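You operate a simulated robot arm through the tools that you are given. There is no shell and no other tool.

You are at the controls of a simulated robot arm. One attempt, no reset.

## Task
Push the blue band socket on the rail's free square and lock the rail away in the yellow drawer.
Fine: slide the lock bar off to open the drawer; shut it and slide the bar back; the yellow band socket stays on. Where these are worked on the way, their far stop is far enough and under half their travel is too little: lock bar, yellow drawer.
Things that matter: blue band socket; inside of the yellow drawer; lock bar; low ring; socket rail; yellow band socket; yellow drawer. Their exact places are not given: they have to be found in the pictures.

The check looks at the end state, three seconds after you hand in, the way a careful person would. Anything else that was tipped, shoved, dropped, spilled or broken makes it a failure.

## Robot
A 5-joint arm with a three-finger gripper on a trunk, on a base that drives. Base frame: it is fixed to the floor where the robot stands at the start and does not move with it; the origin is under the middle of the robot, x ahead of it, y to its left, z up. Units: mm, rad, N and s.
With the tool pointing down near the work surface it reaches from about 140 to 600 mm from the robot's upright axis, wherever it stands. Its first joint turns from -2.897 to 2.897 rad. Places, roughly: blue band socket [2250, 3000, 1000]; inside of the yellow drawer [2400, 3200, 700]; lock bar [2100, 3300, 800]; low ring (8x8x3 cm) [2200, 3500, 1000]; socket rail [2250, 3250, 1000]; yellow band socket [2250, 3500, 1000]; yellow drawer [2300, 3200, 700]. The tool tilts only in the upright plane through the base axis and itself; it spins freely about its own axis. Payload 1.37 kg.
The tool frame sits at the grasp point between the pads (the TCP): z along the fingers, y along the line on which they close. The tips reach 16 mm beyond it. Largest opening 101 mm; the body of the gripper starts 82 mm behind the TCP.
Orientation is told as [roll, pitch, yaw] about the base's x, y, z axes, in that order, counted from this pose: with the fingers straight down and closing along the base's y, the tool's x points along the base's -x, its y along +y and its z along -z.

## Interface
- The arm moves only by the tool apply_moves. Its arguments are lists of equal length, an entry for each row: "xyz": the shift along the tool's x, y, z in mm, a list of three; "angular": the turn, a rotation vector about the tool's x, y, z in rad, a list of three; "jaw": the opening in per cent of the stroke, from 0 (shut) to 100 (fully open). In form: {"xyz": [[dx, dy, dz], ...], "angular": [[ax, ay, az], ...], "jaw": [jaw, ...]}. A call has 1 to 20 rows; each row shifts and turns the commanded pose from where the row before left it, along the tool's axes as they then stand. Rows are played at 5 a second. More than 50 mm and 0.15 rad between two rows, or a gripper value outside its range, and nothing of the call is played. Where a pose cannot be reached the arm comes as near as it can. A force on the tool above 40 N (or 10 N above the force at the start of the call, whichever is more), or a blocked arm, ends the call early, and 0.2 s more pass. The fingers move at their own pace (about 45 mm/s each) and stop on an object; they squeeze with about 26 N. The grip force told is the motor's: it shows also when the fingers shut on nothing. Time passes only in rows, and 0.2 s behind the last, so rows that do not move let the fingers close. It gives the time, the measured TCP pose, the force on the tool (base axes), the opening and the grip force at its end, in the units of the frame above (readings bear some noise), with the torque about the TCP (base axes, N m) and any sound that the robot's microphone picked up.
- Cameras (640 x 400 px; columns grow to the right, rows downward): "scene" is now at [24.1, 150.4, 1532]; the picture's right is [-0.29, -0.96, 0.00], its down [-0.49, 0.15, -0.86] and it looks along [0.82, -0.25, -0.51] (base axes); focal length 254 px, centre (320, 200). "wrist" rides on the gripper at [72, 20, -104] in the tool frame; the picture's right is [-0.26, 0.96, 0.00], its down [-0.76, -0.21, -0.62] and it looks along [-0.60, -0.16, 0.78] (tool axes); focal length 265 px, centre (320, 200).
- camera(camera): a new picture of that camera. It takes no simulated time.
- slide_trunk(by): slides the trunk up (or, below 0, down) by that many mm; the arm and the scene camera ride with it, the base frame stays. It gives what a move gives, with no picture.
- base_move(legs): drives the robot by 1 to 6 legs, each [ahead, left, turn to the left] in mm, mm and rad, along the robot's own axes; the way and the turn of a leg run together, so that a leg with both is an arc; at most 1500 mm and 3.142 rad a leg. The arm and the cameras ride along, it lands a little off, and it stops where it bumps. It gives what a move gives.
- aim_head(pan, tilt): turns the head with the scene camera to pan (to the left, within 2.705 rad either way) and tilt (down, from -0.506 to 1.204), counted from straight ahead of the robot. It gives what a move gives.
- probe_pixels(camera, pixels): for up to 12 pixels [column, row] of the newest picture of that camera ("zoom" is the newest enlarged one), the place [x, y, z] in the base frame of the surface seen there, good to about 2 mm. It takes no simulated time.
- close_up(camera, box): a new picture of the part [left, top, right, bottom] of that camera's present view, enlarged. It takes no simulated time.
- close_job(): hands the job in; it is judged then, once.

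Open the gripper and draw the arm clear of the work before you hand the job in, unless the task says otherwise.

The tools are called as name(argument=value, ...) on one line, values as JSON. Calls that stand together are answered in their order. apply_moves: Moves the arm, as the interface text tells. Its arguments: {"type":"object","properties":{"xyz":{"type":"array","items":{"type":"array","items":{"type":"number"}}},"angular":{"type":"array","items":{"type":"array","items":{"type":"number"}}},"jaw":{"type":"array","items":{"type":"number"}}},"required":["xyz","angular","jaw"]} The other tools are called the same way: slide_trunk (by) slides the trunk up or down; base_move (legs) drives the base; aim_head (pan, tilt) turns the head that bears the scene camera; camera (camera) takes a picture; probe_pixels (camera, pixels) gives the place of the surface under pixels of a picture; close_up (camera, box) takes an enlarged picture of a part of a camera's view; close_job () hands the job in.

At the start:

```text
clock: 0.0
tool_pos: [411.3, -142.8, 1142.1]
ee_rot: [0.0, -0.001, 0.0]
wrist_force: [-0.6, -0.1, 0.6]
wrist_torque: [0.02, 0.0, -0.01]
width: 100.5
gripper_force: 0.0
trunk travel left (down, up): [-450.0, 140.0]
robot x, y, heading: [-0.8, 1.1, -0.004]
head pan, tilt: [-0.298, 0.532]
```

scene: 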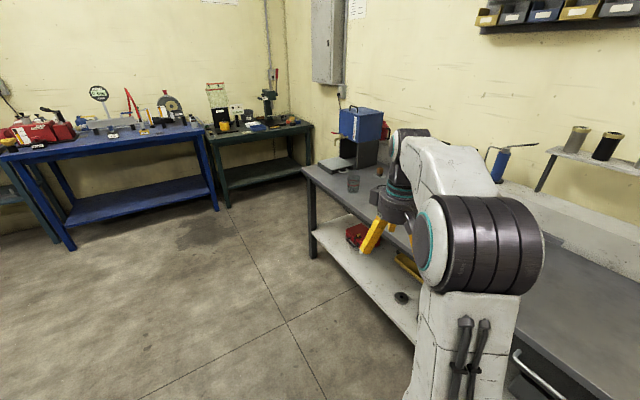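
wrist: 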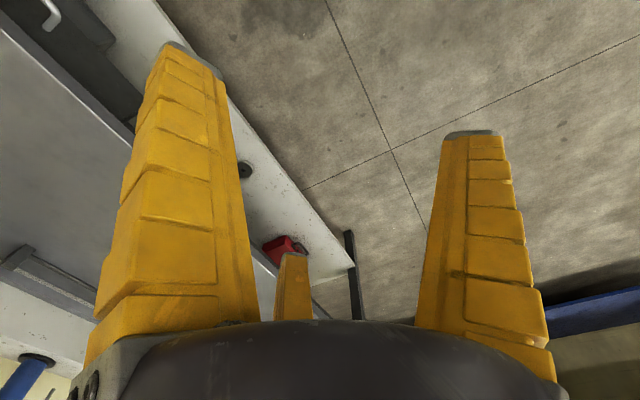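

The scene picture shows a workbench on the right and a blue bench ahead; the job lies at about [2250, 3250], to the left ahead. I turn the head that way to look.

aim_head(pan=0.95, tilt=0.35)

camera(camera="scene")

```text
clock: 1.4
tool_pos: [409.5, -143.5, 1143.0]
ee_rot: [0.0, 0.0, 0.002]
wrist_force: [-0.4, -0.4, 0.7]
wrist_torque: [0.02, -0.02, -0.01]
width: 100.6
gripper_force: 0.0
trunk travel left (down, up): [-450.0, 140.0]
robot x, y, heading: [-1.6, -2.2, 0.0]
head pan, tilt: [0.949, 0.351]
```

```text
taken
```

scene: 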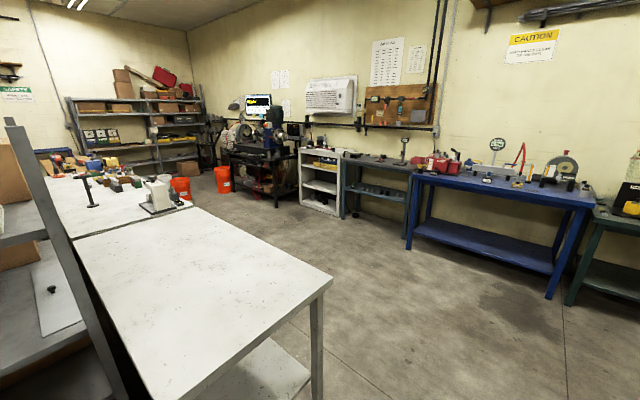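

The centre of the picture looks along the target's direction; I probe several furniture pieces around (260–430, 130–200).

probe_pixels(camera="scene", pixels=[[270, 155], [320, 160], [320, 200], [385, 160], [365, 205], [250, 200], [105, 185], [155, 195], [440, 165], [490, 190], [200, 300], [330, 280]])

close_up(camera="scene", box=[220, 80, 460, 230])

close_up(camera="scene", box=[20, 120, 240, 260])

```text
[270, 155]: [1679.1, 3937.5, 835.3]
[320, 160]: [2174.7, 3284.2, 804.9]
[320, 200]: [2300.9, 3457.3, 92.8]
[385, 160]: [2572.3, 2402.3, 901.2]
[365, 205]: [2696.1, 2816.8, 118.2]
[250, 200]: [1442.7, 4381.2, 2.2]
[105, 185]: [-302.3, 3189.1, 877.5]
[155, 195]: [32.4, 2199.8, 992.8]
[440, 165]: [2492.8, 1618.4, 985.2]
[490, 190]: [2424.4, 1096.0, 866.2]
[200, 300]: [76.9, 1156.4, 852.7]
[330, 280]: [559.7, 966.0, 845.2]
```

```text
2.67 times, centred on (340, 155) of scene
```

zoom: 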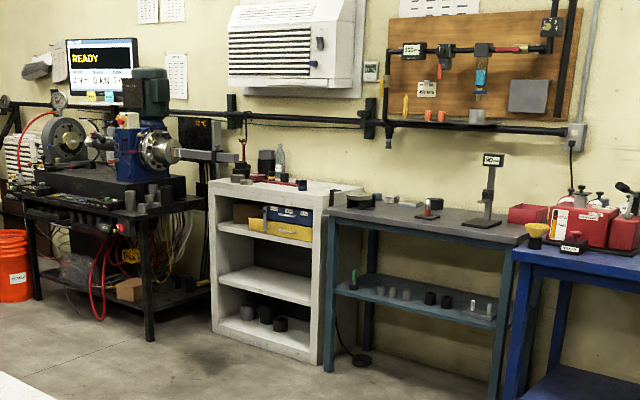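

```text
2.86 times, centred on (130, 190) of scene
```

zoom: 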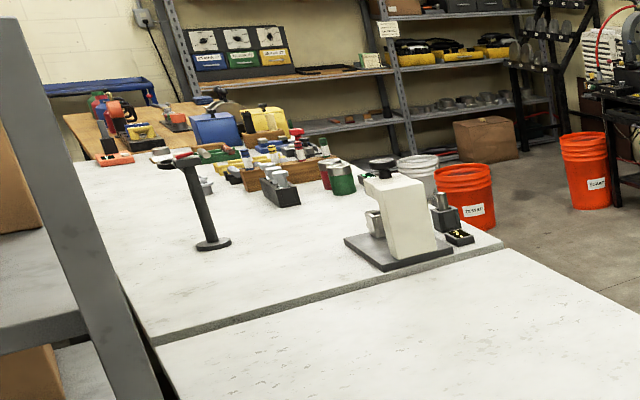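

The white cabinet at about [2175, 3284] carries the yellow drawer. Before driving I check the free floor ahead and at the sides.

aim_head(pan=0.2, tilt=0.8)

camera(camera="scene")

probe_pixels(camera="scene", pixels=[[60, 60], [200, 20], [30, 200], [200, 200], [320, 100], [400, 60], [440, 100], [320, 300]])

aim_head(pan=0.9, tilt=0.8)

camera(camera="scene")

```text
clock: 2.5
tool_pos: [410.8, -144.2, 1142.1]
ee_rot: [-0.001, 0.0, 0.0]
wrist_force: [-0.6, 0.3, 0.5]
wrist_torque: [0.0, -0.02, -0.03]
width: 100.8
gripper_force: 0.0
trunk travel left (down, up): [-450.0, 140.0]
robot x, y, heading: [-2.7, 1.8, -0.0]
head pan, tilt: [0.201, 0.799]
```

```text
taken
```

scene: 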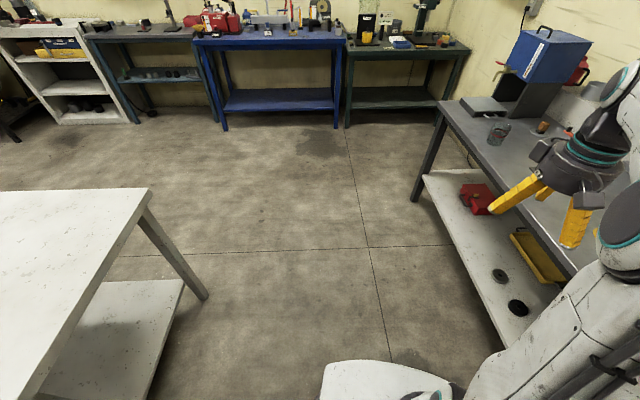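

```text
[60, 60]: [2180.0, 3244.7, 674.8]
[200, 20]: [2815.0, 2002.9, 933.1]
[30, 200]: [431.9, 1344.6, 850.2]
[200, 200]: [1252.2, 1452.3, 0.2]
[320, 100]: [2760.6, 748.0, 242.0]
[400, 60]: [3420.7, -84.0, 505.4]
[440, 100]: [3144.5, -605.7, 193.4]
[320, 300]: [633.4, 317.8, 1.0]
```

```text
clock: 3.6
tool_pos: [411.3, -142.7, 1142.0]
ee_rot: [0.002, 0.0, 0.0]
wrist_force: [0.7, -0.7, -1.2]
wrist_torque: [0.01, -0.03, -0.02]
width: 100.5
gripper_force: 0.0
trunk travel left (down, up): [-450.0, 140.0]
robot x, y, heading: [4.4, -2.2, -0.002]
head pan, tilt: [0.901, 0.799]
```

```text
taken
```

scene: 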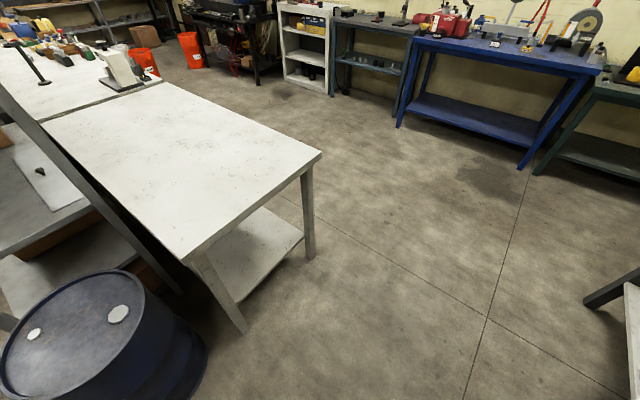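

The floor between the white table (edge near x≈600) and the benches (front x≈2200+) is free. I drive ahead and then strafe left towards the cabinet.

base_move(legs=[[1250, 250, 0], [0, 1450, 0], [0, 1450, 0]])

aim_head(pan=0.0, tilt=0.6)

camera(camera="scene")

```text
clock: 23.4
tool_pos: [1699.4, 2962.0, 1141.9]
ee_rot: [0.0, 0.001, -0.057]
wrist_force: [0.5, -0.3, 0.2]
wrist_torque: [0.02, -0.01, -0.04]
width: 100.7
gripper_force: 0.0
trunk travel left (down, up): [-450.0, 140.0]
robot x, y, heading: [1296.6, 3126.1, -0.059]
head pan, tilt: [0.901, 0.799]
```

```text
clock: 24.6
tool_pos: [1698.8, 2963.3, 1143.2]
ee_rot: [0.0, -0.001, -0.056]
wrist_force: [-0.5, -0.8, 0.3]
wrist_torque: [-0.01, 0.04, 0.01]
width: 100.4
gripper_force: 0.1
trunk travel left (down, up): [-450.0, 140.0]
robot x, y, heading: [1295.8, 3130.3, -0.058]
head pan, tilt: [0.0, 0.6]
```

```text
taken
```

scene: 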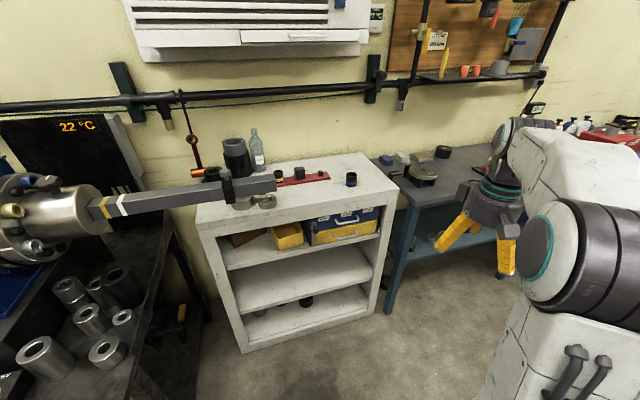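

I can see the cabinet and a lathe bar stock protruding on the left (100–275, 190). I zoom in on the cabinet and probe key spots.

close_up(camera="scene", box=[180, 120, 420, 270])

probe_pixels(camera="scene", pixels=[[100, 200], [275, 180], [20, 240], [200, 225], [325, 195], [394, 188], [290, 238], [345, 228], [300, 180], [351, 178], [140, 370], [240, 345]])

```text
2.67 times, centred on (300, 195) of scene
```

zoom: 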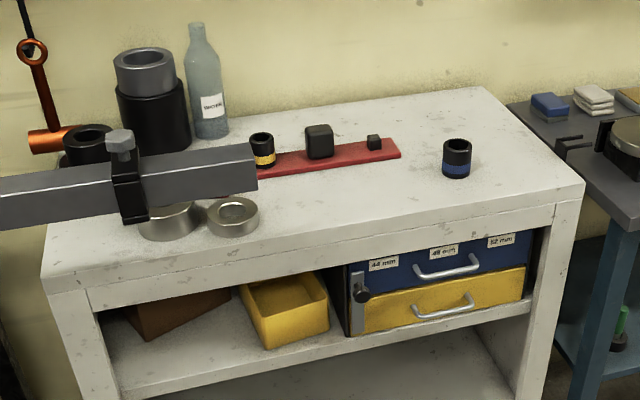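

```text
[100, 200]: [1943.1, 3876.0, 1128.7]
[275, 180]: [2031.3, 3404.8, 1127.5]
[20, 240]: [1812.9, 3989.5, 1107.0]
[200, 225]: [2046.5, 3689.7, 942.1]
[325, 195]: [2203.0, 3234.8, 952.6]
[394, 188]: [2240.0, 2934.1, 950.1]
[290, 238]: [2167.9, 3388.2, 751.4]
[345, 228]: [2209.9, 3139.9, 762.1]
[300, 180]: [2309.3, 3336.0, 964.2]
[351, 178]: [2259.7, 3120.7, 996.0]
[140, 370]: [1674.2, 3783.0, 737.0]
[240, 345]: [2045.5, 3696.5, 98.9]
```

The zoom shows the unit: blue drawer over yellow drawer, a dark bar at its left (360, 290), the red rail with yellow-band socket on its left end, big block in middle, small free square at the right. I probe details.

probe_pixels(camera="zoom", pixels=[[60, 278], [580, 188], [370, 325], [520, 283], [415, 314], [470, 298], [361, 294], [358, 280], [262, 172], [398, 152], [373, 140], [456, 150]])

probe_pixels(camera="zoom", pixels=[[262, 135], [319, 128], [373, 137], [320, 165], [232, 205], [165, 210], [330, 210], [480, 125], [285, 300], [200, 90], [150, 60], [250, 178]])

```text
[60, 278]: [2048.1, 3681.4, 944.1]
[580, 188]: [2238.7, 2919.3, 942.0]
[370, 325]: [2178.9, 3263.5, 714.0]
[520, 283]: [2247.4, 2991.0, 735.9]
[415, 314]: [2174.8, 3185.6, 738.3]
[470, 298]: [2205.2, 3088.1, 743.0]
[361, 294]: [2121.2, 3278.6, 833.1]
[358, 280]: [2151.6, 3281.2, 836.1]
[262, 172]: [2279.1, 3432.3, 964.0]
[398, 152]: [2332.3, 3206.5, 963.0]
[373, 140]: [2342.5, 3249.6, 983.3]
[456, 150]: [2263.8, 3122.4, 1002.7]
```

```text
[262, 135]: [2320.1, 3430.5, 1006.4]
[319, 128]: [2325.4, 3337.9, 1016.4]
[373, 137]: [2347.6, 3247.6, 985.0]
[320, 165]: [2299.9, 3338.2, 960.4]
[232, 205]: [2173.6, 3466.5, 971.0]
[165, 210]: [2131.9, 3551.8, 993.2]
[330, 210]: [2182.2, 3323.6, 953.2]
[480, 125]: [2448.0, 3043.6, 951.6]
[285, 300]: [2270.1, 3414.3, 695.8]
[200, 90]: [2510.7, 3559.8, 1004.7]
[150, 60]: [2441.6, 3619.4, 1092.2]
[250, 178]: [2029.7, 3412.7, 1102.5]
```

The cabinet front runs along (0.243, −0.970), so its inward normal is at heading ≈0.245. I turn to face it squarely and close in partway for a better look.

base_move(legs=[[0, 0, 0.303], [320, -120, 0]])

aim_head(pan=0.05, tilt=0.75)

camera(camera="scene")

camera(camera="wrist")

```text
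clock: 27.8
tool_pos: [2065.4, 3039.1, 1141.5]
ee_rot: [0.0, 0.0, 0.235]
wrist_force: [0.8, -0.9, 0.4]
wrist_torque: [0.01, 0.02, -0.01]
width: 100.5
gripper_force: 0.0
trunk travel left (down, up): [-450.0, 140.0]
robot x, y, heading: [1629.4, 3082.1, 0.235]
head pan, tilt: [0.0, 0.6]
```

```text
clock: 28.5
tool_pos: [2064.2, 3040.0, 1141.9]
ee_rot: [0.001, 0.0, 0.236]
wrist_force: [-0.2, -0.4, 0.4]
wrist_torque: [0.0, -0.01, 0.03]
width: 100.5
gripper_force: 0.1
trunk travel left (down, up): [-450.0, 140.0]
robot x, y, heading: [1632.8, 3080.4, 0.235]
head pan, tilt: [0.051, 0.75]
```

```text
taken
```

scene: 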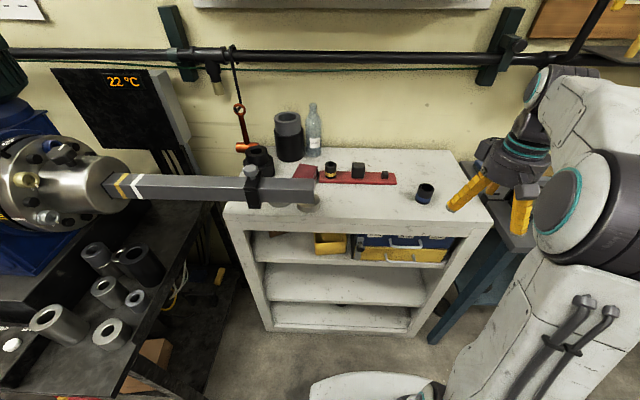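

```text
taken
```

wrist: 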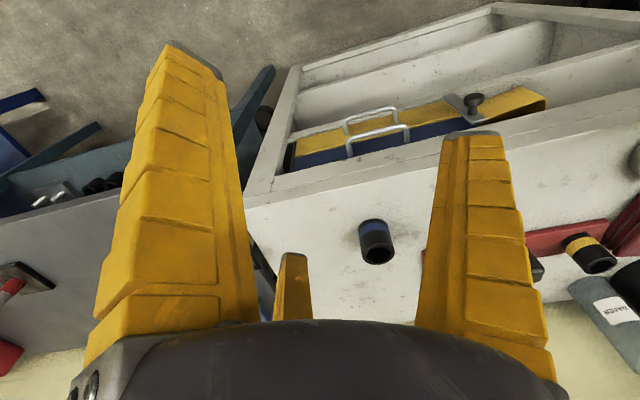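

Now a close-up of the scene's cabinet region and of the wrist's view of the drawer.

close_up(camera="scene", box=[270, 140, 470, 265])

close_up(camera="wrist", box=[260, 60, 580, 260])

```text
3.20 times, centred on (370, 202) of scene
```

zoom: 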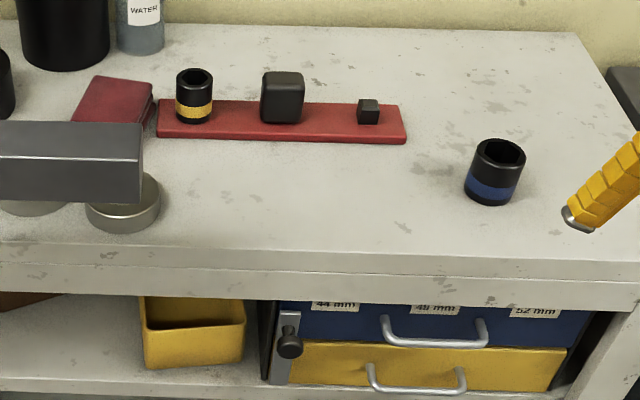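

```text
2.00 times, centred on (420, 160) of wrist
```

zoom: 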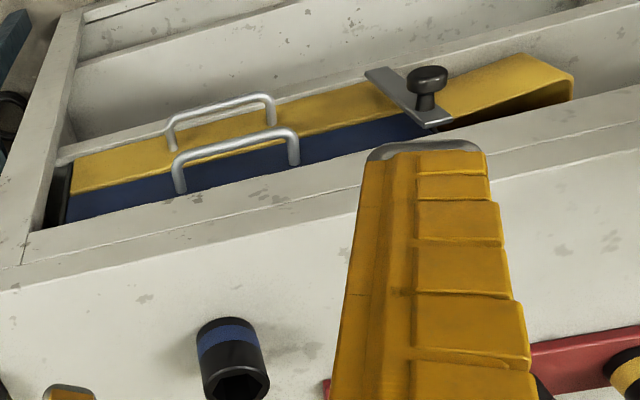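

The lock bar is a vertical plate with a black knob at zoom (290, 340). I lower the trunk to see it frontally; the arm stays 140 mm in front of the cabinet.

slide_trunk(by=-420)

aim_head(pan=0.1, tilt=0.45)

camera(camera="scene")

close_up(camera="scene", box=[260, 130, 460, 255])

```text
refused: -420 is not a number from -400 to 400
```

```text
clock: 29.3
tool_pos: [2063.9, 3040.1, 1142.8]
ee_rot: [0.001, -0.001, 0.236]
wrist_force: [0.7, 0.4, -0.3]
wrist_torque: [0.05, 0.0, 0.02]
width: 100.6
gripper_force: 0.1
trunk travel left (down, up): [-450.0, 140.0]
robot x, y, heading: [1631.6, 3082.5, 0.234]
head pan, tilt: [0.099, 0.45]
```

```text
taken
```

scene: 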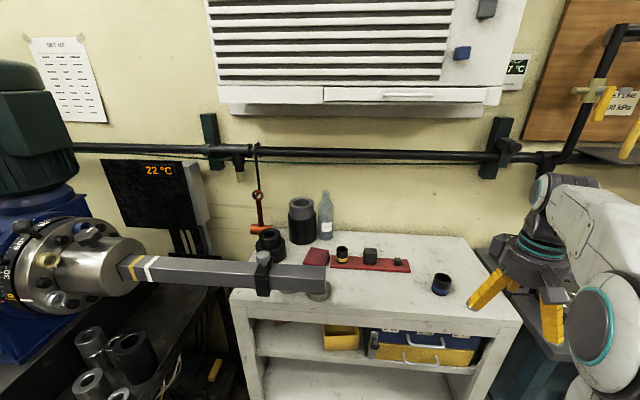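

```text
3.20 times, centred on (360, 192) of scene
```

zoom: 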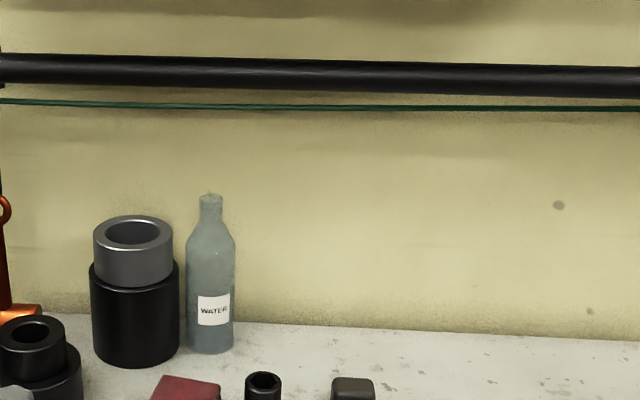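

The slide is limited to 400 mm, so I go down 390 and look again.

slide_trunk(by=-390)

aim_head(pan=0.1, tilt=0.45)

camera(camera="scene")

close_up(camera="scene", box=[260, 130, 460, 255])

camera(camera="wrist")

```text
clock: 33.0
tool_pos: [2065.1, 3039.6, 751.7]
ee_rot: [0.001, 0.0, 0.235]
wrist_force: [0.8, -0.1, -0.2]
wrist_torque: [-0.02, -0.02, 0.04]
width: 100.4
gripper_force: 0.0
trunk travel left (down, up): [-60.0, 530.0]
robot x, y, heading: [1629.7, 3082.8, 0.237]
head pan, tilt: [0.099, 0.45]
```

```text
clock: 33.6
tool_pos: [2065.2, 3038.0, 752.1]
ee_rot: [-0.001, 0.001, 0.236]
wrist_force: [-0.3, -0.4, 0.5]
wrist_torque: [-0.03, 0.02, 0.0]
width: 100.7
gripper_force: 0.1
trunk travel left (down, up): [-60.0, 530.0]
robot x, y, heading: [1635.5, 3084.2, 0.239]
head pan, tilt: [0.099, 0.45]
```

```text
taken
```

scene: 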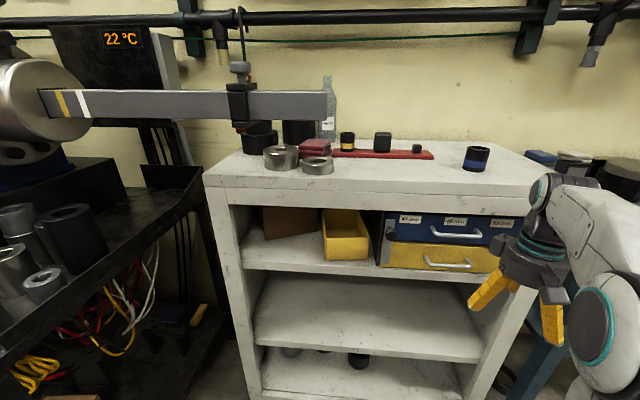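

```text
3.20 times, centred on (360, 192) of scene
```

zoom: 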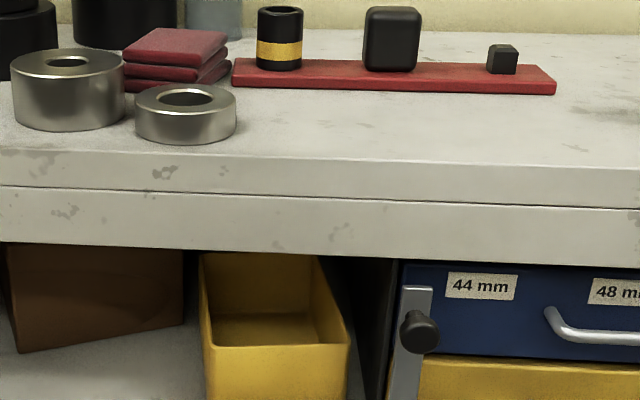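

```text
taken
```

wrist: 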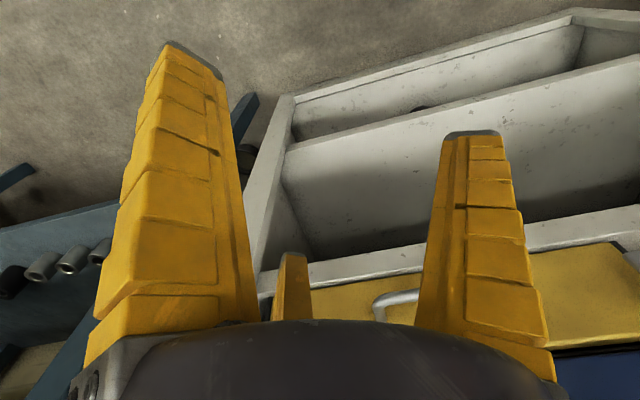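

Clear view now. I zoom on the drawer unit and probe the lock bar.

close_up(camera="scene", box=[350, 195, 542, 315])

probe_pixels(camera="zoom", pixels=[[100, 80], [95, 250], [130, 135], [150, 240], [480, 250], [270, 235], [330, 225], [410, 230], [280, 115], [370, 130], [300, 180], [85, 110]])

```text
3.33 times, centred on (446, 255) of scene
```

zoom: 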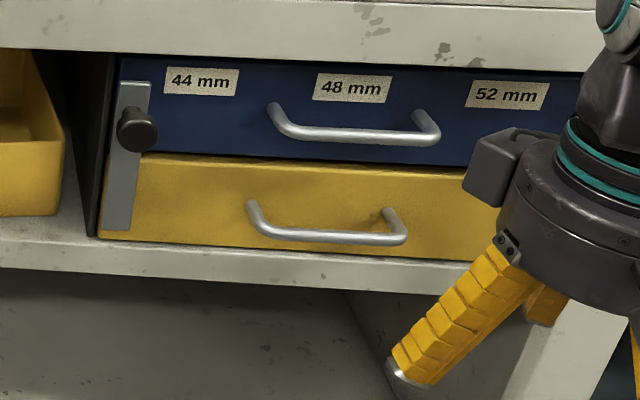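

```text
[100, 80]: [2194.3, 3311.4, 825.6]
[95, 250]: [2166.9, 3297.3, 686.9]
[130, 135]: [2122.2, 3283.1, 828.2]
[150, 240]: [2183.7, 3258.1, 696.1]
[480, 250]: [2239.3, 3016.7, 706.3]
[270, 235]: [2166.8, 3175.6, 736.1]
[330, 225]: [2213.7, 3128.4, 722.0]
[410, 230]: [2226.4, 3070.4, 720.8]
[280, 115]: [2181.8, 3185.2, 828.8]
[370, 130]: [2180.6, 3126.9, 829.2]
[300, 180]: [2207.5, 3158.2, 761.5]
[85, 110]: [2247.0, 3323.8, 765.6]
```

I probe bar extents, surrounding clearances, and knob geometry.

probe_pixels(camera="zoom", pixels=[[125, 86], [147, 86], [134, 98], [118, 225], [108, 225], [130, 225], [142, 130], [135, 115], [135, 150], [135, 60], [300, 65], [125, 172]])

probe_pixels(camera="zoom", pixels=[[40, 100], [60, 130], [20, 200], [250, 205], [262, 225], [320, 237], [398, 240], [320, 231], [320, 242], [60, 240], [300, 268], [110, 60]])

```text
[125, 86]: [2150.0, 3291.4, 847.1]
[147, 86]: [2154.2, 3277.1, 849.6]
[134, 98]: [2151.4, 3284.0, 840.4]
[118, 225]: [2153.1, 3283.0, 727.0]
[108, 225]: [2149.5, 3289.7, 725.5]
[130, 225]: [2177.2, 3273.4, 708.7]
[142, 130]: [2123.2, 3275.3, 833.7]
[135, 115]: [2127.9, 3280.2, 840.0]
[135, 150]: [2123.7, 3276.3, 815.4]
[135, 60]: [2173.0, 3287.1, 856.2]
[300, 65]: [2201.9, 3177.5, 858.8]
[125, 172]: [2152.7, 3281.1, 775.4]
```

```text
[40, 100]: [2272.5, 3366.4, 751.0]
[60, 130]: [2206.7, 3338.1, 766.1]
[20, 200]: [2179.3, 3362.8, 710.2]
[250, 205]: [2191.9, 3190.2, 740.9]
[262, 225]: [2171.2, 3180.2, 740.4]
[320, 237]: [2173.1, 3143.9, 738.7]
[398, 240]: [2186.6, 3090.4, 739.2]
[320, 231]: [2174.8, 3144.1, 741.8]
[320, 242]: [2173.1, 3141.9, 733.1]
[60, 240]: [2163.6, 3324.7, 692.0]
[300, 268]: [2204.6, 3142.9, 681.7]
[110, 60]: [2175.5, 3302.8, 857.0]
```

The bar (v-width ~20 mm) sits at the unit's left edge with no headroom above, so it should slide left; the knob is at about [2123, 3278, 828]. I first tip the tool to horizontal, pointing toward the cabinet, at the present free spot.

apply_moves(xyz=[[0, 0, 0], [0, 0, 0], [0, 0, 0], [0, 0, 0], [0, 0, 0], [0, 0, 0], [0, 0, 0], [0, 0, 0], [0, 0, 0], [0, 0, 0], [0, 0, 0], [0, 0, 0]], angular=[[0, -0.1428, 0], [0, -0.1428, 0], [0, -0.1428, 0], [0, -0.1428, 0], [0, -0.1428, 0], [0, -0.1428, 0], [0, -0.1428, 0], [0, -0.1428, 0], [0, -0.1428, 0], [0, -0.1428, 0], [0, -0.1428, 0], [0, 0, 0]], jaw=[60, 60, 60, 60, 60, 60, 60, 60, 60, 60, 60, 60])

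camera(camera="wrist")

camera(camera="scene")

```text
clock: 36.2
tool_pos: [2115.5, 3183.6, 803.9]
ee_rot: [-1.266, -1.472, 1.469]
wrist_force: [-0.2, -0.5, -0.8]
wrist_torque: [0.0, -0.05, -0.01]
width: 64.2
gripper_force: 2.4
out of reach, approached as far as the arm can: row 1, 2, 3, 4, 5, 6, 7, 8, 9, 10, 11
trunk travel left (down, up): [-60.0, 530.0]
robot x, y, heading: [1633.1, 3084.0, 0.233]
head pan, tilt: [0.099, 0.45]
```

```text
taken
```

wrist: 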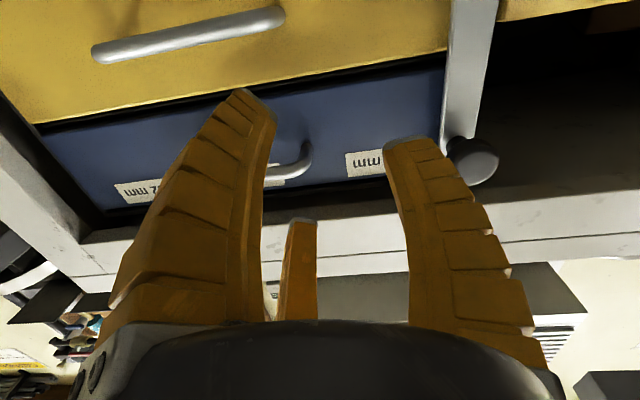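

```text
taken
```

scene: 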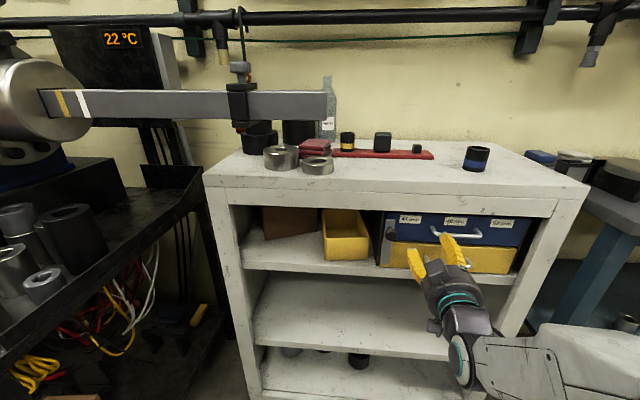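

The tool now points horizontally but was shifted, since it must stay in the radial plane (TCP bearing 0.204 from the axis). I test a small retreat of 30 mm to see how the commanded pose is carried on.

apply_moves(xyz=[[0, 0, -15], [0, 0, -15], [0, 0, 0]], angular=[[0, 0, 0], [0, 0, 0.09], [0, 0, 0]], jaw=[60, 60, 60])

```text
clock: 37.0
tool_pos: [2101.5, 3182.9, 820.4]
ee_rot: [-0.143, -1.539, 0.348]
wrist_force: [0.3, -0.1, -0.4]
wrist_torque: [-0.01, 0.0, 0.0]
width: 63.8
gripper_force: 2.2
out of reach, approached as far as the arm can: row 1, 2
trunk travel left (down, up): [-60.0, 530.0]
robot x, y, heading: [1629.7, 3085.0, 0.239]
head pan, tilt: [0.099, 0.45]
```

Retreating pushes against the arm's inner limit. I back the base 100 mm and shift left 65 mm so the knob lies straight ahead with more reach, then probe again.

base_move(legs=[[-100, 65, 0.008]])

apply_moves(xyz=[[0, 0, 0]], angular=[[0, 0, 0]], jaw=[60])

camera(camera="wrist")

camera(camera="scene")

```text
clock: 38.3
tool_pos: [1988.5, 3226.2, 819.0]
ee_rot: [-0.164, -1.54, 0.379]
wrist_force: [0.3, 0.0, -0.5]
wrist_torque: [0.01, 0.02, 0.0]
width: 63.8
gripper_force: 2.4
trunk travel left (down, up): [-60.0, 530.0]
robot x, y, heading: [1519.9, 3123.2, 0.245]
head pan, tilt: [0.099, 0.45]
```

```text
clock: 38.7
tool_pos: [1987.1, 3225.4, 819.0]
ee_rot: [-0.169, -1.539, 0.384]
wrist_force: [0.1, 0.2, 0.9]
wrist_torque: [0.03, -0.02, -0.01]
width: 63.6
gripper_force: 3.3
trunk travel left (down, up): [-60.0, 530.0]
robot x, y, heading: [1519.0, 3120.9, 0.244]
head pan, tilt: [0.099, 0.45]
```

```text
taken
```

wrist: 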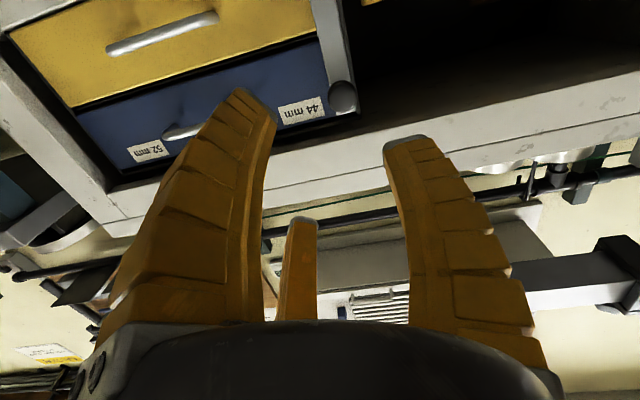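

```text
taken
```

scene: 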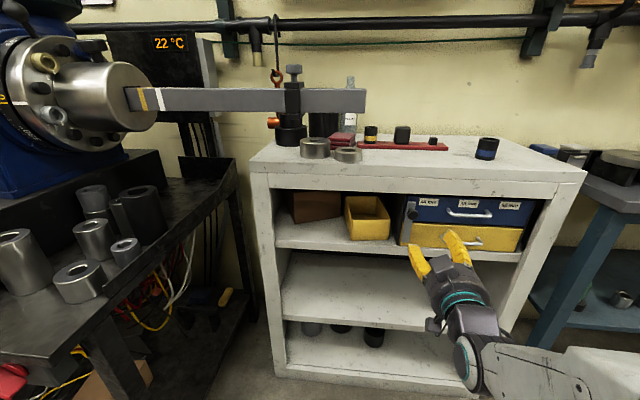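

The knob is at u≈2856, v≈2664, z≈828 in cabinet axes; the TCP is at u 2711, v 2645, z 819. I advance 100 mm, shifting 22 mm left with a slight turn, then check.

apply_moves(xyz=[[-3, 5.5, 25], [-3, 5.5, 25], [-3, 5.5, 25], [-3, 5.5, 25], [0, 0, 0]], angular=[[-0.009, 0, 0], [-0.009, 0, 0], [-0.009, 0, 0], [-0.009, 0, 0], [0, 0, 0]], jaw=[60, 60, 60, 60, 60])

camera(camera="wrist")

close_up(camera="scene", box=[340, 180, 532, 300])

```text
clock: 39.9
tool_pos: [2081.4, 3268.8, 826.6]
ee_rot: [-0.118, -1.539, 0.377]
wrist_force: [0.8, -0.3, 0.4]
wrist_torque: [0.03, -0.02, 0.01]
width: 63.9
gripper_force: 2.6
trunk travel left (down, up): [-60.0, 530.0]
robot x, y, heading: [1519.4, 3119.2, 0.244]
head pan, tilt: [0.099, 0.45]
```

```text
taken
```

wrist: 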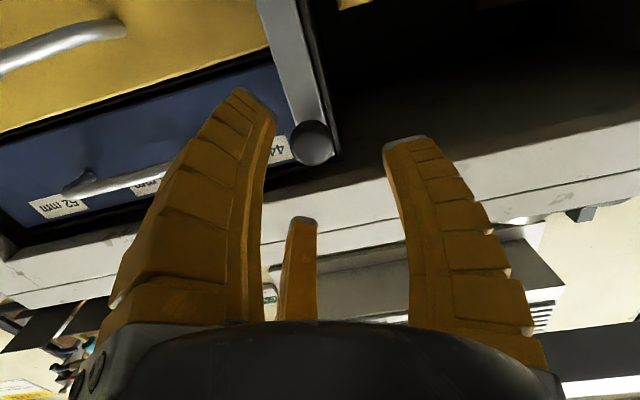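

```text
3.33 times, centred on (436, 240) of scene
```

zoom: 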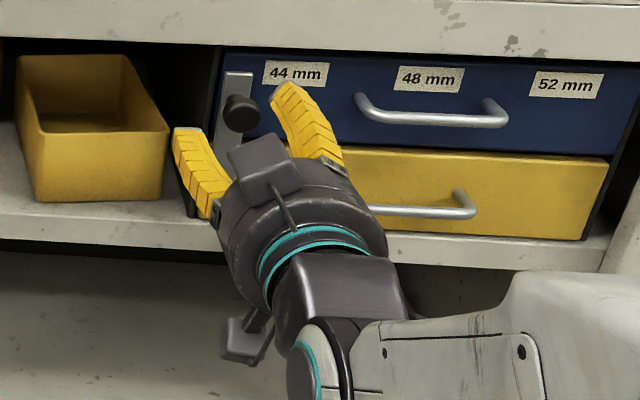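

The TCP sits at u 2813, v 2665 with the knob between the fingers (wrist pixel 312, 143). I verify the knob's place before the last 40 mm.

probe_pixels(camera="wrist", pixels=[[312, 143], [300, 145], [325, 140], [312, 128], [312, 160], [290, 60], [325, 165], [500, 210], [420, 170]])

```text
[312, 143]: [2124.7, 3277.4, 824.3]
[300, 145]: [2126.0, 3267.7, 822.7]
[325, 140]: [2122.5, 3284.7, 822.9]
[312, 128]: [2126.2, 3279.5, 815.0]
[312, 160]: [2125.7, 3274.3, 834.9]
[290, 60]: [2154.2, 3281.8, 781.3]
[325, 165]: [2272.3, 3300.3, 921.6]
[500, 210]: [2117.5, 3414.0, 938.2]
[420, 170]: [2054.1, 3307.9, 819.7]
```

Knob centre ≈[2125, 3276, 825]. I advance 44 mm so the fingers straddle it, narrow the jaw, then push left in small rows.

apply_moves(xyz=[[0, 0, 15], [0, 0, 15], [0, 0, 14], [0, 0, 0], [0, 0, 0], [0, 0, 0]], angular=[[0, 0, 0], [0, 0, 0], [0, 0, 0], [0, 0, 0], [0, 0, 0], [0, 0, 0]], jaw=[60, 60, 60, 42, 42, 42])

camera(camera="wrist")

```text
clock: 41.3
tool_pos: [2123.8, 3279.8, 827.2]
ee_rot: [-0.124, -1.54, 0.381]
wrist_force: [0.7, 0.0, -0.9]
wrist_torque: [-0.02, -0.02, 0.03]
width: 46.5
gripper_force: 2.8
trunk travel left (down, up): [-60.0, 530.0]
robot x, y, heading: [1518.0, 3122.3, 0.245]
head pan, tilt: [0.099, 0.45]
```

```text
taken
```

wrist: 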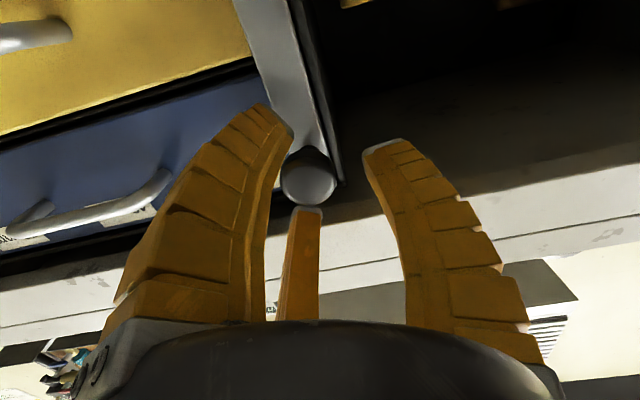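

The fingers straddle the knob. Now I push left 36 mm in 6 mm rows, watching the force.

apply_moves(xyz=[[0, 6, 0], [0, 6, 0], [0, 6, 0], [0, 6, 0], [0, 6, 0], [0, 6, 0]], angular=[[-0.009, 0, 0], [-0.009, 0, 0], [-0.009, 0, 0], [-0.009, 0, 0], [-0.009, 0, 0], [-0.009, 0, 0]], jaw=[42, 42, 42, 42, 42, 42])

camera(camera="wrist")

close_up(camera="scene", box=[340, 180, 532, 300])

```text
clock: 42.7
tool_pos: [2114.9, 3310.6, 826.9]
ee_rot: [-0.064, -1.543, 0.377]
wrist_force: [-0.2, 0.9, 0.6]
wrist_torque: [0.02, 0.03, 0.02]
width: 46.7
gripper_force: 2.9
out of reach, approached as far as the arm can: row 4
trunk travel left (down, up): [-60.0, 530.0]
robot x, y, heading: [1518.3, 3122.5, 0.246]
head pan, tilt: [0.099, 0.45]
```

```text
taken
```

wrist: 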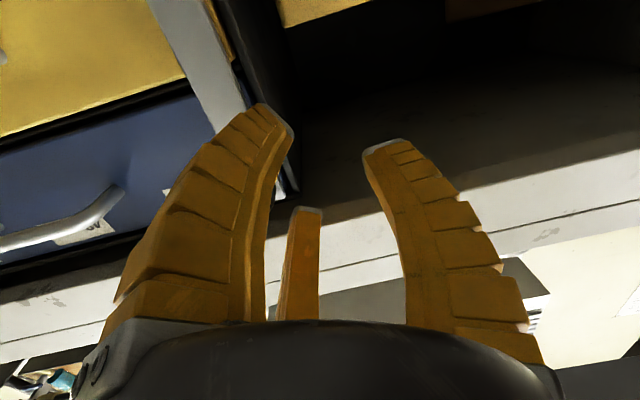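

```text
3.33 times, centred on (436, 240) of scene
```

zoom: 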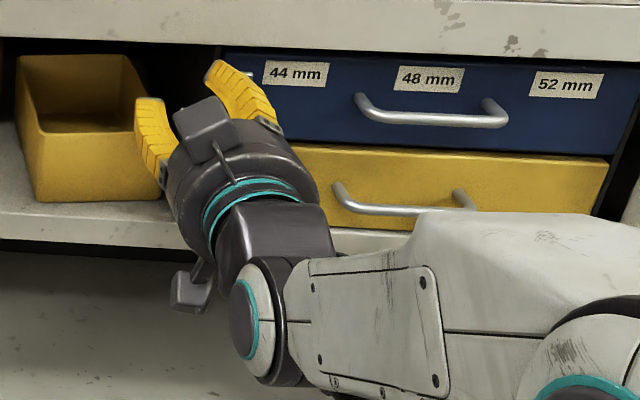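

No force shows; I probe the plate to see whether the bar moved (it was at v 2652–2673).

probe_pixels(camera="wrist", pixels=[[200, 60], [170, 20], [230, 60], [222, 25], [160, 60], [285, 150]])

close_up(camera="scene", box=[380, 190, 444, 230])

```text
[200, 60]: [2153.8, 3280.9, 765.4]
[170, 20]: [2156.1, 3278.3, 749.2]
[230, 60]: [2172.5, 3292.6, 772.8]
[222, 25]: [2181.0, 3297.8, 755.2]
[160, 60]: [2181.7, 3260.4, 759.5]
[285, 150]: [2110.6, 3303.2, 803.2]
```

```text
10.00 times, centred on (412, 210) of scene
```

zoom: 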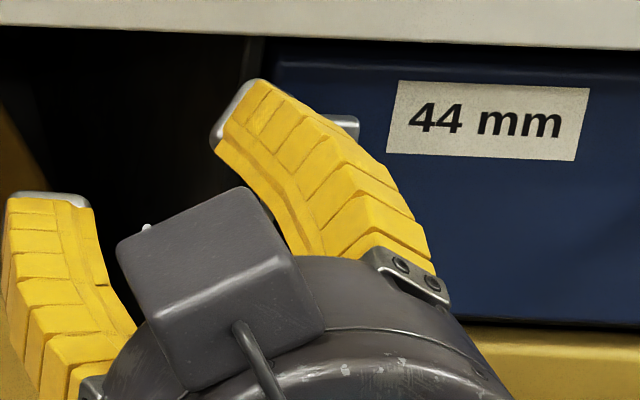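

The plate has not moved (still at [2154, 3281]). I pull back 45 mm and look at what happened to the knob.

apply_moves(xyz=[[0, 0, -15], [0, 0, -15], [0, 0, -15], [0, 0, 0]], angular=[[0, 0, 0], [0, 0, 0], [0, 0, 0], [0, 0, 0]], jaw=[42, 42, 42, 42])

camera(camera="wrist")

close_up(camera="scene", box=[364, 180, 460, 240])

```text
clock: 43.7
tool_pos: [2071.0, 3295.1, 830.1]
ee_rot: [-0.07, -1.54, 0.382]
wrist_force: [0.1, -0.1, -0.9]
wrist_torque: [-0.01, 0.02, 0.02]
width: 46.6
gripper_force: 3.1
trunk travel left (down, up): [-60.0, 530.0]
robot x, y, heading: [1515.2, 3120.9, 0.246]
head pan, tilt: [0.099, 0.45]
```

```text
taken
```

wrist: 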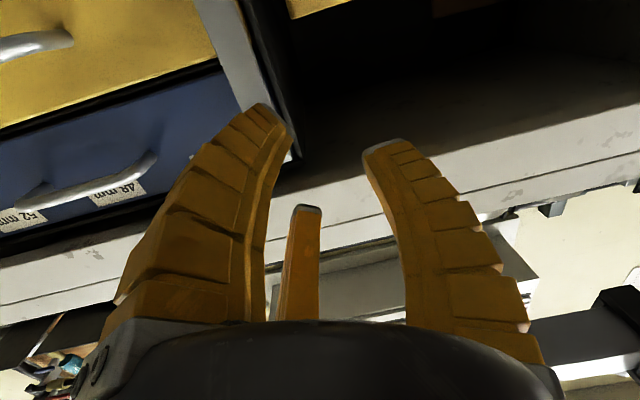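

```text
6.67 times, centred on (412, 210) of scene
```

zoom: 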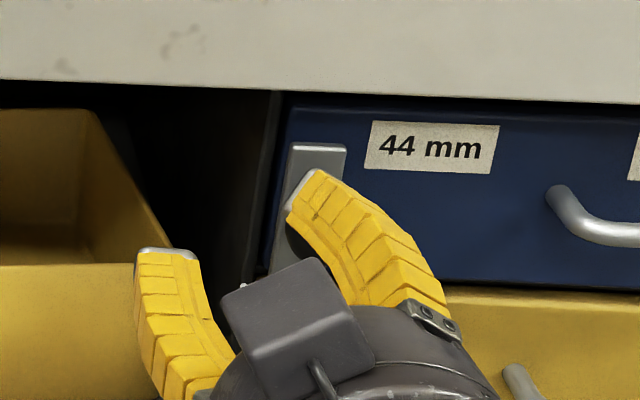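

I probe the fingertips and visible knob area to calibrate where the fingers really are.

probe_pixels(camera="wrist", pixels=[[262, 107], [285, 135], [370, 150], [395, 142], [308, 208], [305, 260], [225, 20], [235, 80]])

probe_pixels(camera="zoom", pixels=[[320, 152], [316, 175], [300, 190], [297, 240], [290, 250], [160, 252], [285, 200], [340, 165]])

```text
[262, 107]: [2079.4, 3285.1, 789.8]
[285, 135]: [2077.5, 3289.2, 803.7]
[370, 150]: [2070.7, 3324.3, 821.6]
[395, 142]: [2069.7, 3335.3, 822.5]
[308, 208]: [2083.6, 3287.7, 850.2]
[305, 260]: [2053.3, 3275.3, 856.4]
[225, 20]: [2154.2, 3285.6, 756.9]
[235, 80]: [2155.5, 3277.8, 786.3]
```

```text
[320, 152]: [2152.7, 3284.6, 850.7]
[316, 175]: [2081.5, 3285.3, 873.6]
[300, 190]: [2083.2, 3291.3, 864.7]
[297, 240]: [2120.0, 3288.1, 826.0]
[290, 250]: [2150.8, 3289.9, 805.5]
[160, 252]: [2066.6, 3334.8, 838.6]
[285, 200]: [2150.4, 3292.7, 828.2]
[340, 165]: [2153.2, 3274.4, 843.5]
```

The probes show the gripper has three visible fingers: a pair on its −y side (z≈797 and ≈862) and one on +y (z≈830), so the knob slipped through the pair's gap. I take an enlarged look at the hand to understand this.

apply_moves(xyz=[[0, 0, -20], [0, 0, -20], [0, 0, -10], [0, 0, 0]], angular=[[0, 0, 0], [0, 0, 0], [0, 0, 0], [0, 0, 0]], jaw=[42, 42, 42, 42])

close_up(camera="scene", box=[364, 200, 476, 270])

camera(camera="wrist")

```text
clock: 44.7
tool_pos: [2022.6, 3281.1, 831.1]
ee_rot: [-0.067, -1.541, 0.381]
wrist_force: [0.1, 0.5, -0.2]
wrist_torque: [0.0, -0.04, 0.0]
width: 46.5
gripper_force: 3.1
trunk travel left (down, up): [-60.0, 530.0]
robot x, y, heading: [1519.8, 3118.6, 0.242]
head pan, tilt: [0.099, 0.45]
```

```text
5.71 times, centred on (420, 235) of scene
```

zoom: 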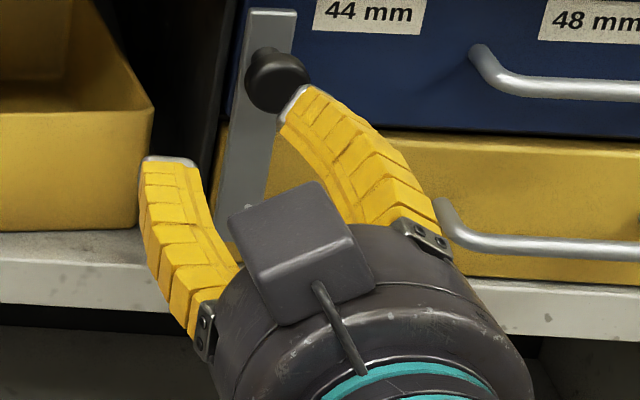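

```text
taken
```

wrist: 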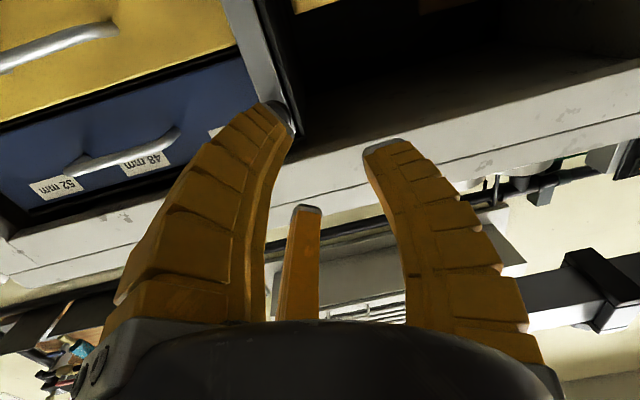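

The bar and knob are unchanged. I'll use the single (+y) finger: shift the hand to the right of the knob with a narrower jaw, then push left with that finger's outer side.

apply_moves(xyz=[[0.7, -12.9, 0], [0.7, -12.9, 0], [0.7, -12.9, 0], [0.7, -12.9, 0], [0.7, -12.9, 0], [0.7, -12.9, 0], [0, 0, 0]], angular=[[0.0245, 0, 0], [0.0245, 0, 0], [0.0245, 0, 0], [0.0245, 0, 0], [0.0245, 0, 0], [0.0245, 0, 0], [0, 0, 0]], jaw=[25, 25, 25, 25, 25, 25, 25])

camera(camera="wrist")

close_up(camera="scene", box=[372, 190, 500, 270])

```text
clock: 46.3
tool_pos: [2040.6, 3207.9, 825.0]
ee_rot: [-0.23, -1.539, 0.384]
wrist_force: [0.2, -0.5, 0.2]
wrist_torque: [-0.02, 0.01, -0.02]
width: 30.3
gripper_force: 4.1
trunk travel left (down, up): [-60.0, 530.0]
robot x, y, heading: [1518.4, 3122.1, 0.246]
head pan, tilt: [0.099, 0.45]
```

```text
taken
```

wrist: 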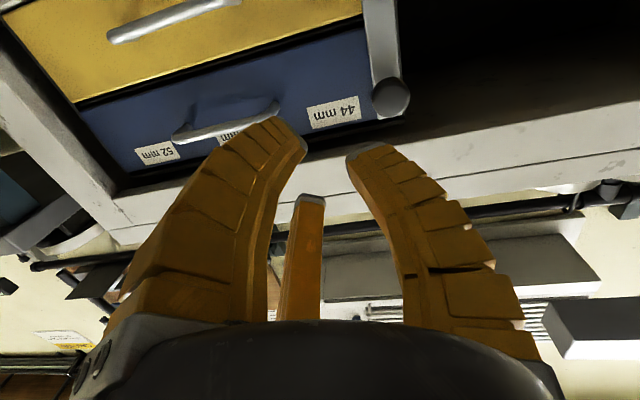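

```text
5.00 times, centred on (436, 230) of scene
```

zoom: 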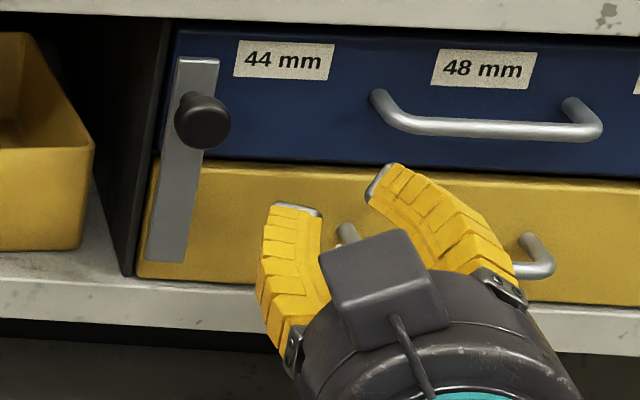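

I probe the fingertip positions before going in, to be sure the pair clears the blue drawer's handle.

probe_pixels(camera="zoom", pixels=[[378, 182], [392, 168], [270, 210], [318, 212], [295, 206], [375, 95], [380, 110], [203, 120], [265, 250]])

probe_pixels(camera="wrist", pixels=[[275, 120], [300, 150], [350, 160], [380, 148], [302, 200], [320, 200], [318, 205]])

```text
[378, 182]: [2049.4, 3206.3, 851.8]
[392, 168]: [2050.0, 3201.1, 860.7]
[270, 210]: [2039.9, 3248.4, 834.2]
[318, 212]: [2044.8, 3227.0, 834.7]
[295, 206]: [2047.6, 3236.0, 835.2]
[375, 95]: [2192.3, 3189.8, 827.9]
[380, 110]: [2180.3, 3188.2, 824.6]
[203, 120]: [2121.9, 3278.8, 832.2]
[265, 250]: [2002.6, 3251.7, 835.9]
```

```text
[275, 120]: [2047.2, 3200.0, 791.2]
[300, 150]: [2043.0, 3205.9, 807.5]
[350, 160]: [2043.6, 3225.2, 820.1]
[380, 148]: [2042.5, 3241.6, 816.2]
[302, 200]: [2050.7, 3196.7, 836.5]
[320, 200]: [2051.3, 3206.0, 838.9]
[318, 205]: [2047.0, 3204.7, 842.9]
```

The +y finger's outer side is near v 2655 and the knob's right edge at 2648. I narrow the jaw, shift right a bit and go forward 98 mm to sit right of the knob.

apply_moves(xyz=[[0, -5, 0], [0, 0, 0], [0, 0, 20], [0, 0, 20], [0, 0, 20], [0, 0, 20], [0, 0, 18], [0, 0, 0]], angular=[[0.008, 0, 0], [0, 0, 0], [0, 0, 0], [0, 0, 0], [0, 0, 0], [0, 0, 0], [0, 0, 0], [0, 0, 0]], jaw=[12, 12, 12, 12, 12, 12, 12, 12])

camera(camera="wrist")

close_up(camera="scene", box=[372, 190, 500, 270])

```text
clock: 48.1
tool_pos: [2140.6, 3219.5, 822.9]
ee_rot: [-0.234, -1.54, 0.378]
wrist_force: [0.0, -0.1, 0.7]
wrist_torque: [-0.02, -0.02, -0.02]
width: 17.7
gripper_force: 4.0
trunk travel left (down, up): [-60.0, 530.0]
robot x, y, heading: [1518.2, 3123.5, 0.244]
head pan, tilt: [0.099, 0.45]
```

```text
taken
```

wrist: 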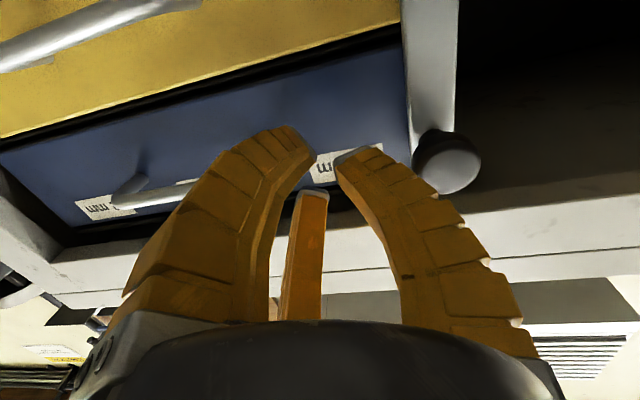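

```text
5.00 times, centred on (436, 230) of scene
```

zoom: 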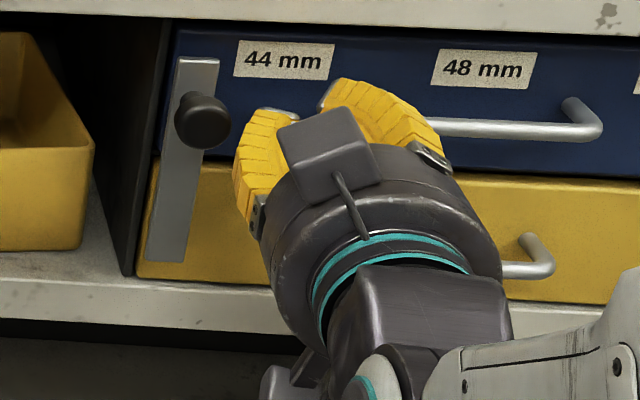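

The hand is right of the knob at u≈2858. I push left in 6 mm rows.

apply_moves(xyz=[[0, 6, 0], [0, 6, 0], [0, 6, 0], [0, 6, 0], [0, 6, 0], [0, 6, 0], [0, 0, 0]], angular=[[-0.009, 0, 0], [-0.009, 0, 0], [-0.009, 0, 0], [-0.009, 0, 0], [-0.009, 0, 0], [-0.009, 0, 0], [0, 0, 0]], jaw=[12, 12, 12, 12, 12, 12, 12])

close_up(camera="scene", box=[372, 190, 500, 270])

camera(camera="wrist")

```text
clock: 49.7
tool_pos: [2134.6, 3252.8, 820.9]
ee_rot: [-0.166, -1.539, 0.373]
wrist_force: [-0.5, -1.7, -0.9]
wrist_torque: [-0.05, 0.01, 0.02]
width: 16.5
gripper_force: 3.2
trunk travel left (down, up): [-60.0, 530.0]
robot x, y, heading: [1517.3, 3123.6, 0.245]
head pan, tilt: [0.099, 0.45]
```

```text
5.00 times, centred on (436, 230) of scene
```

zoom: 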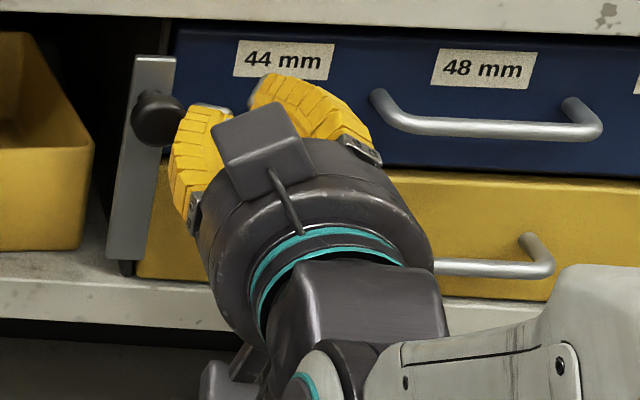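

```text
taken
```

wrist: 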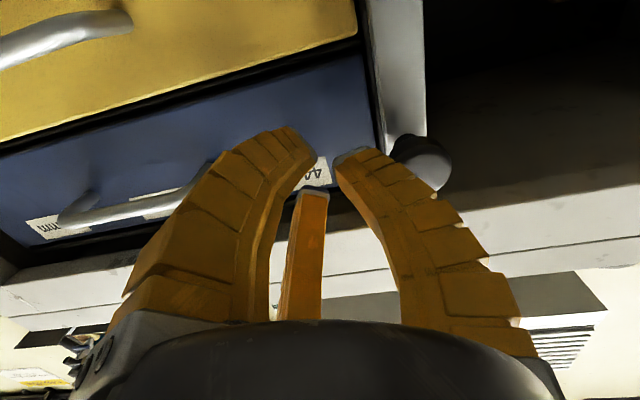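

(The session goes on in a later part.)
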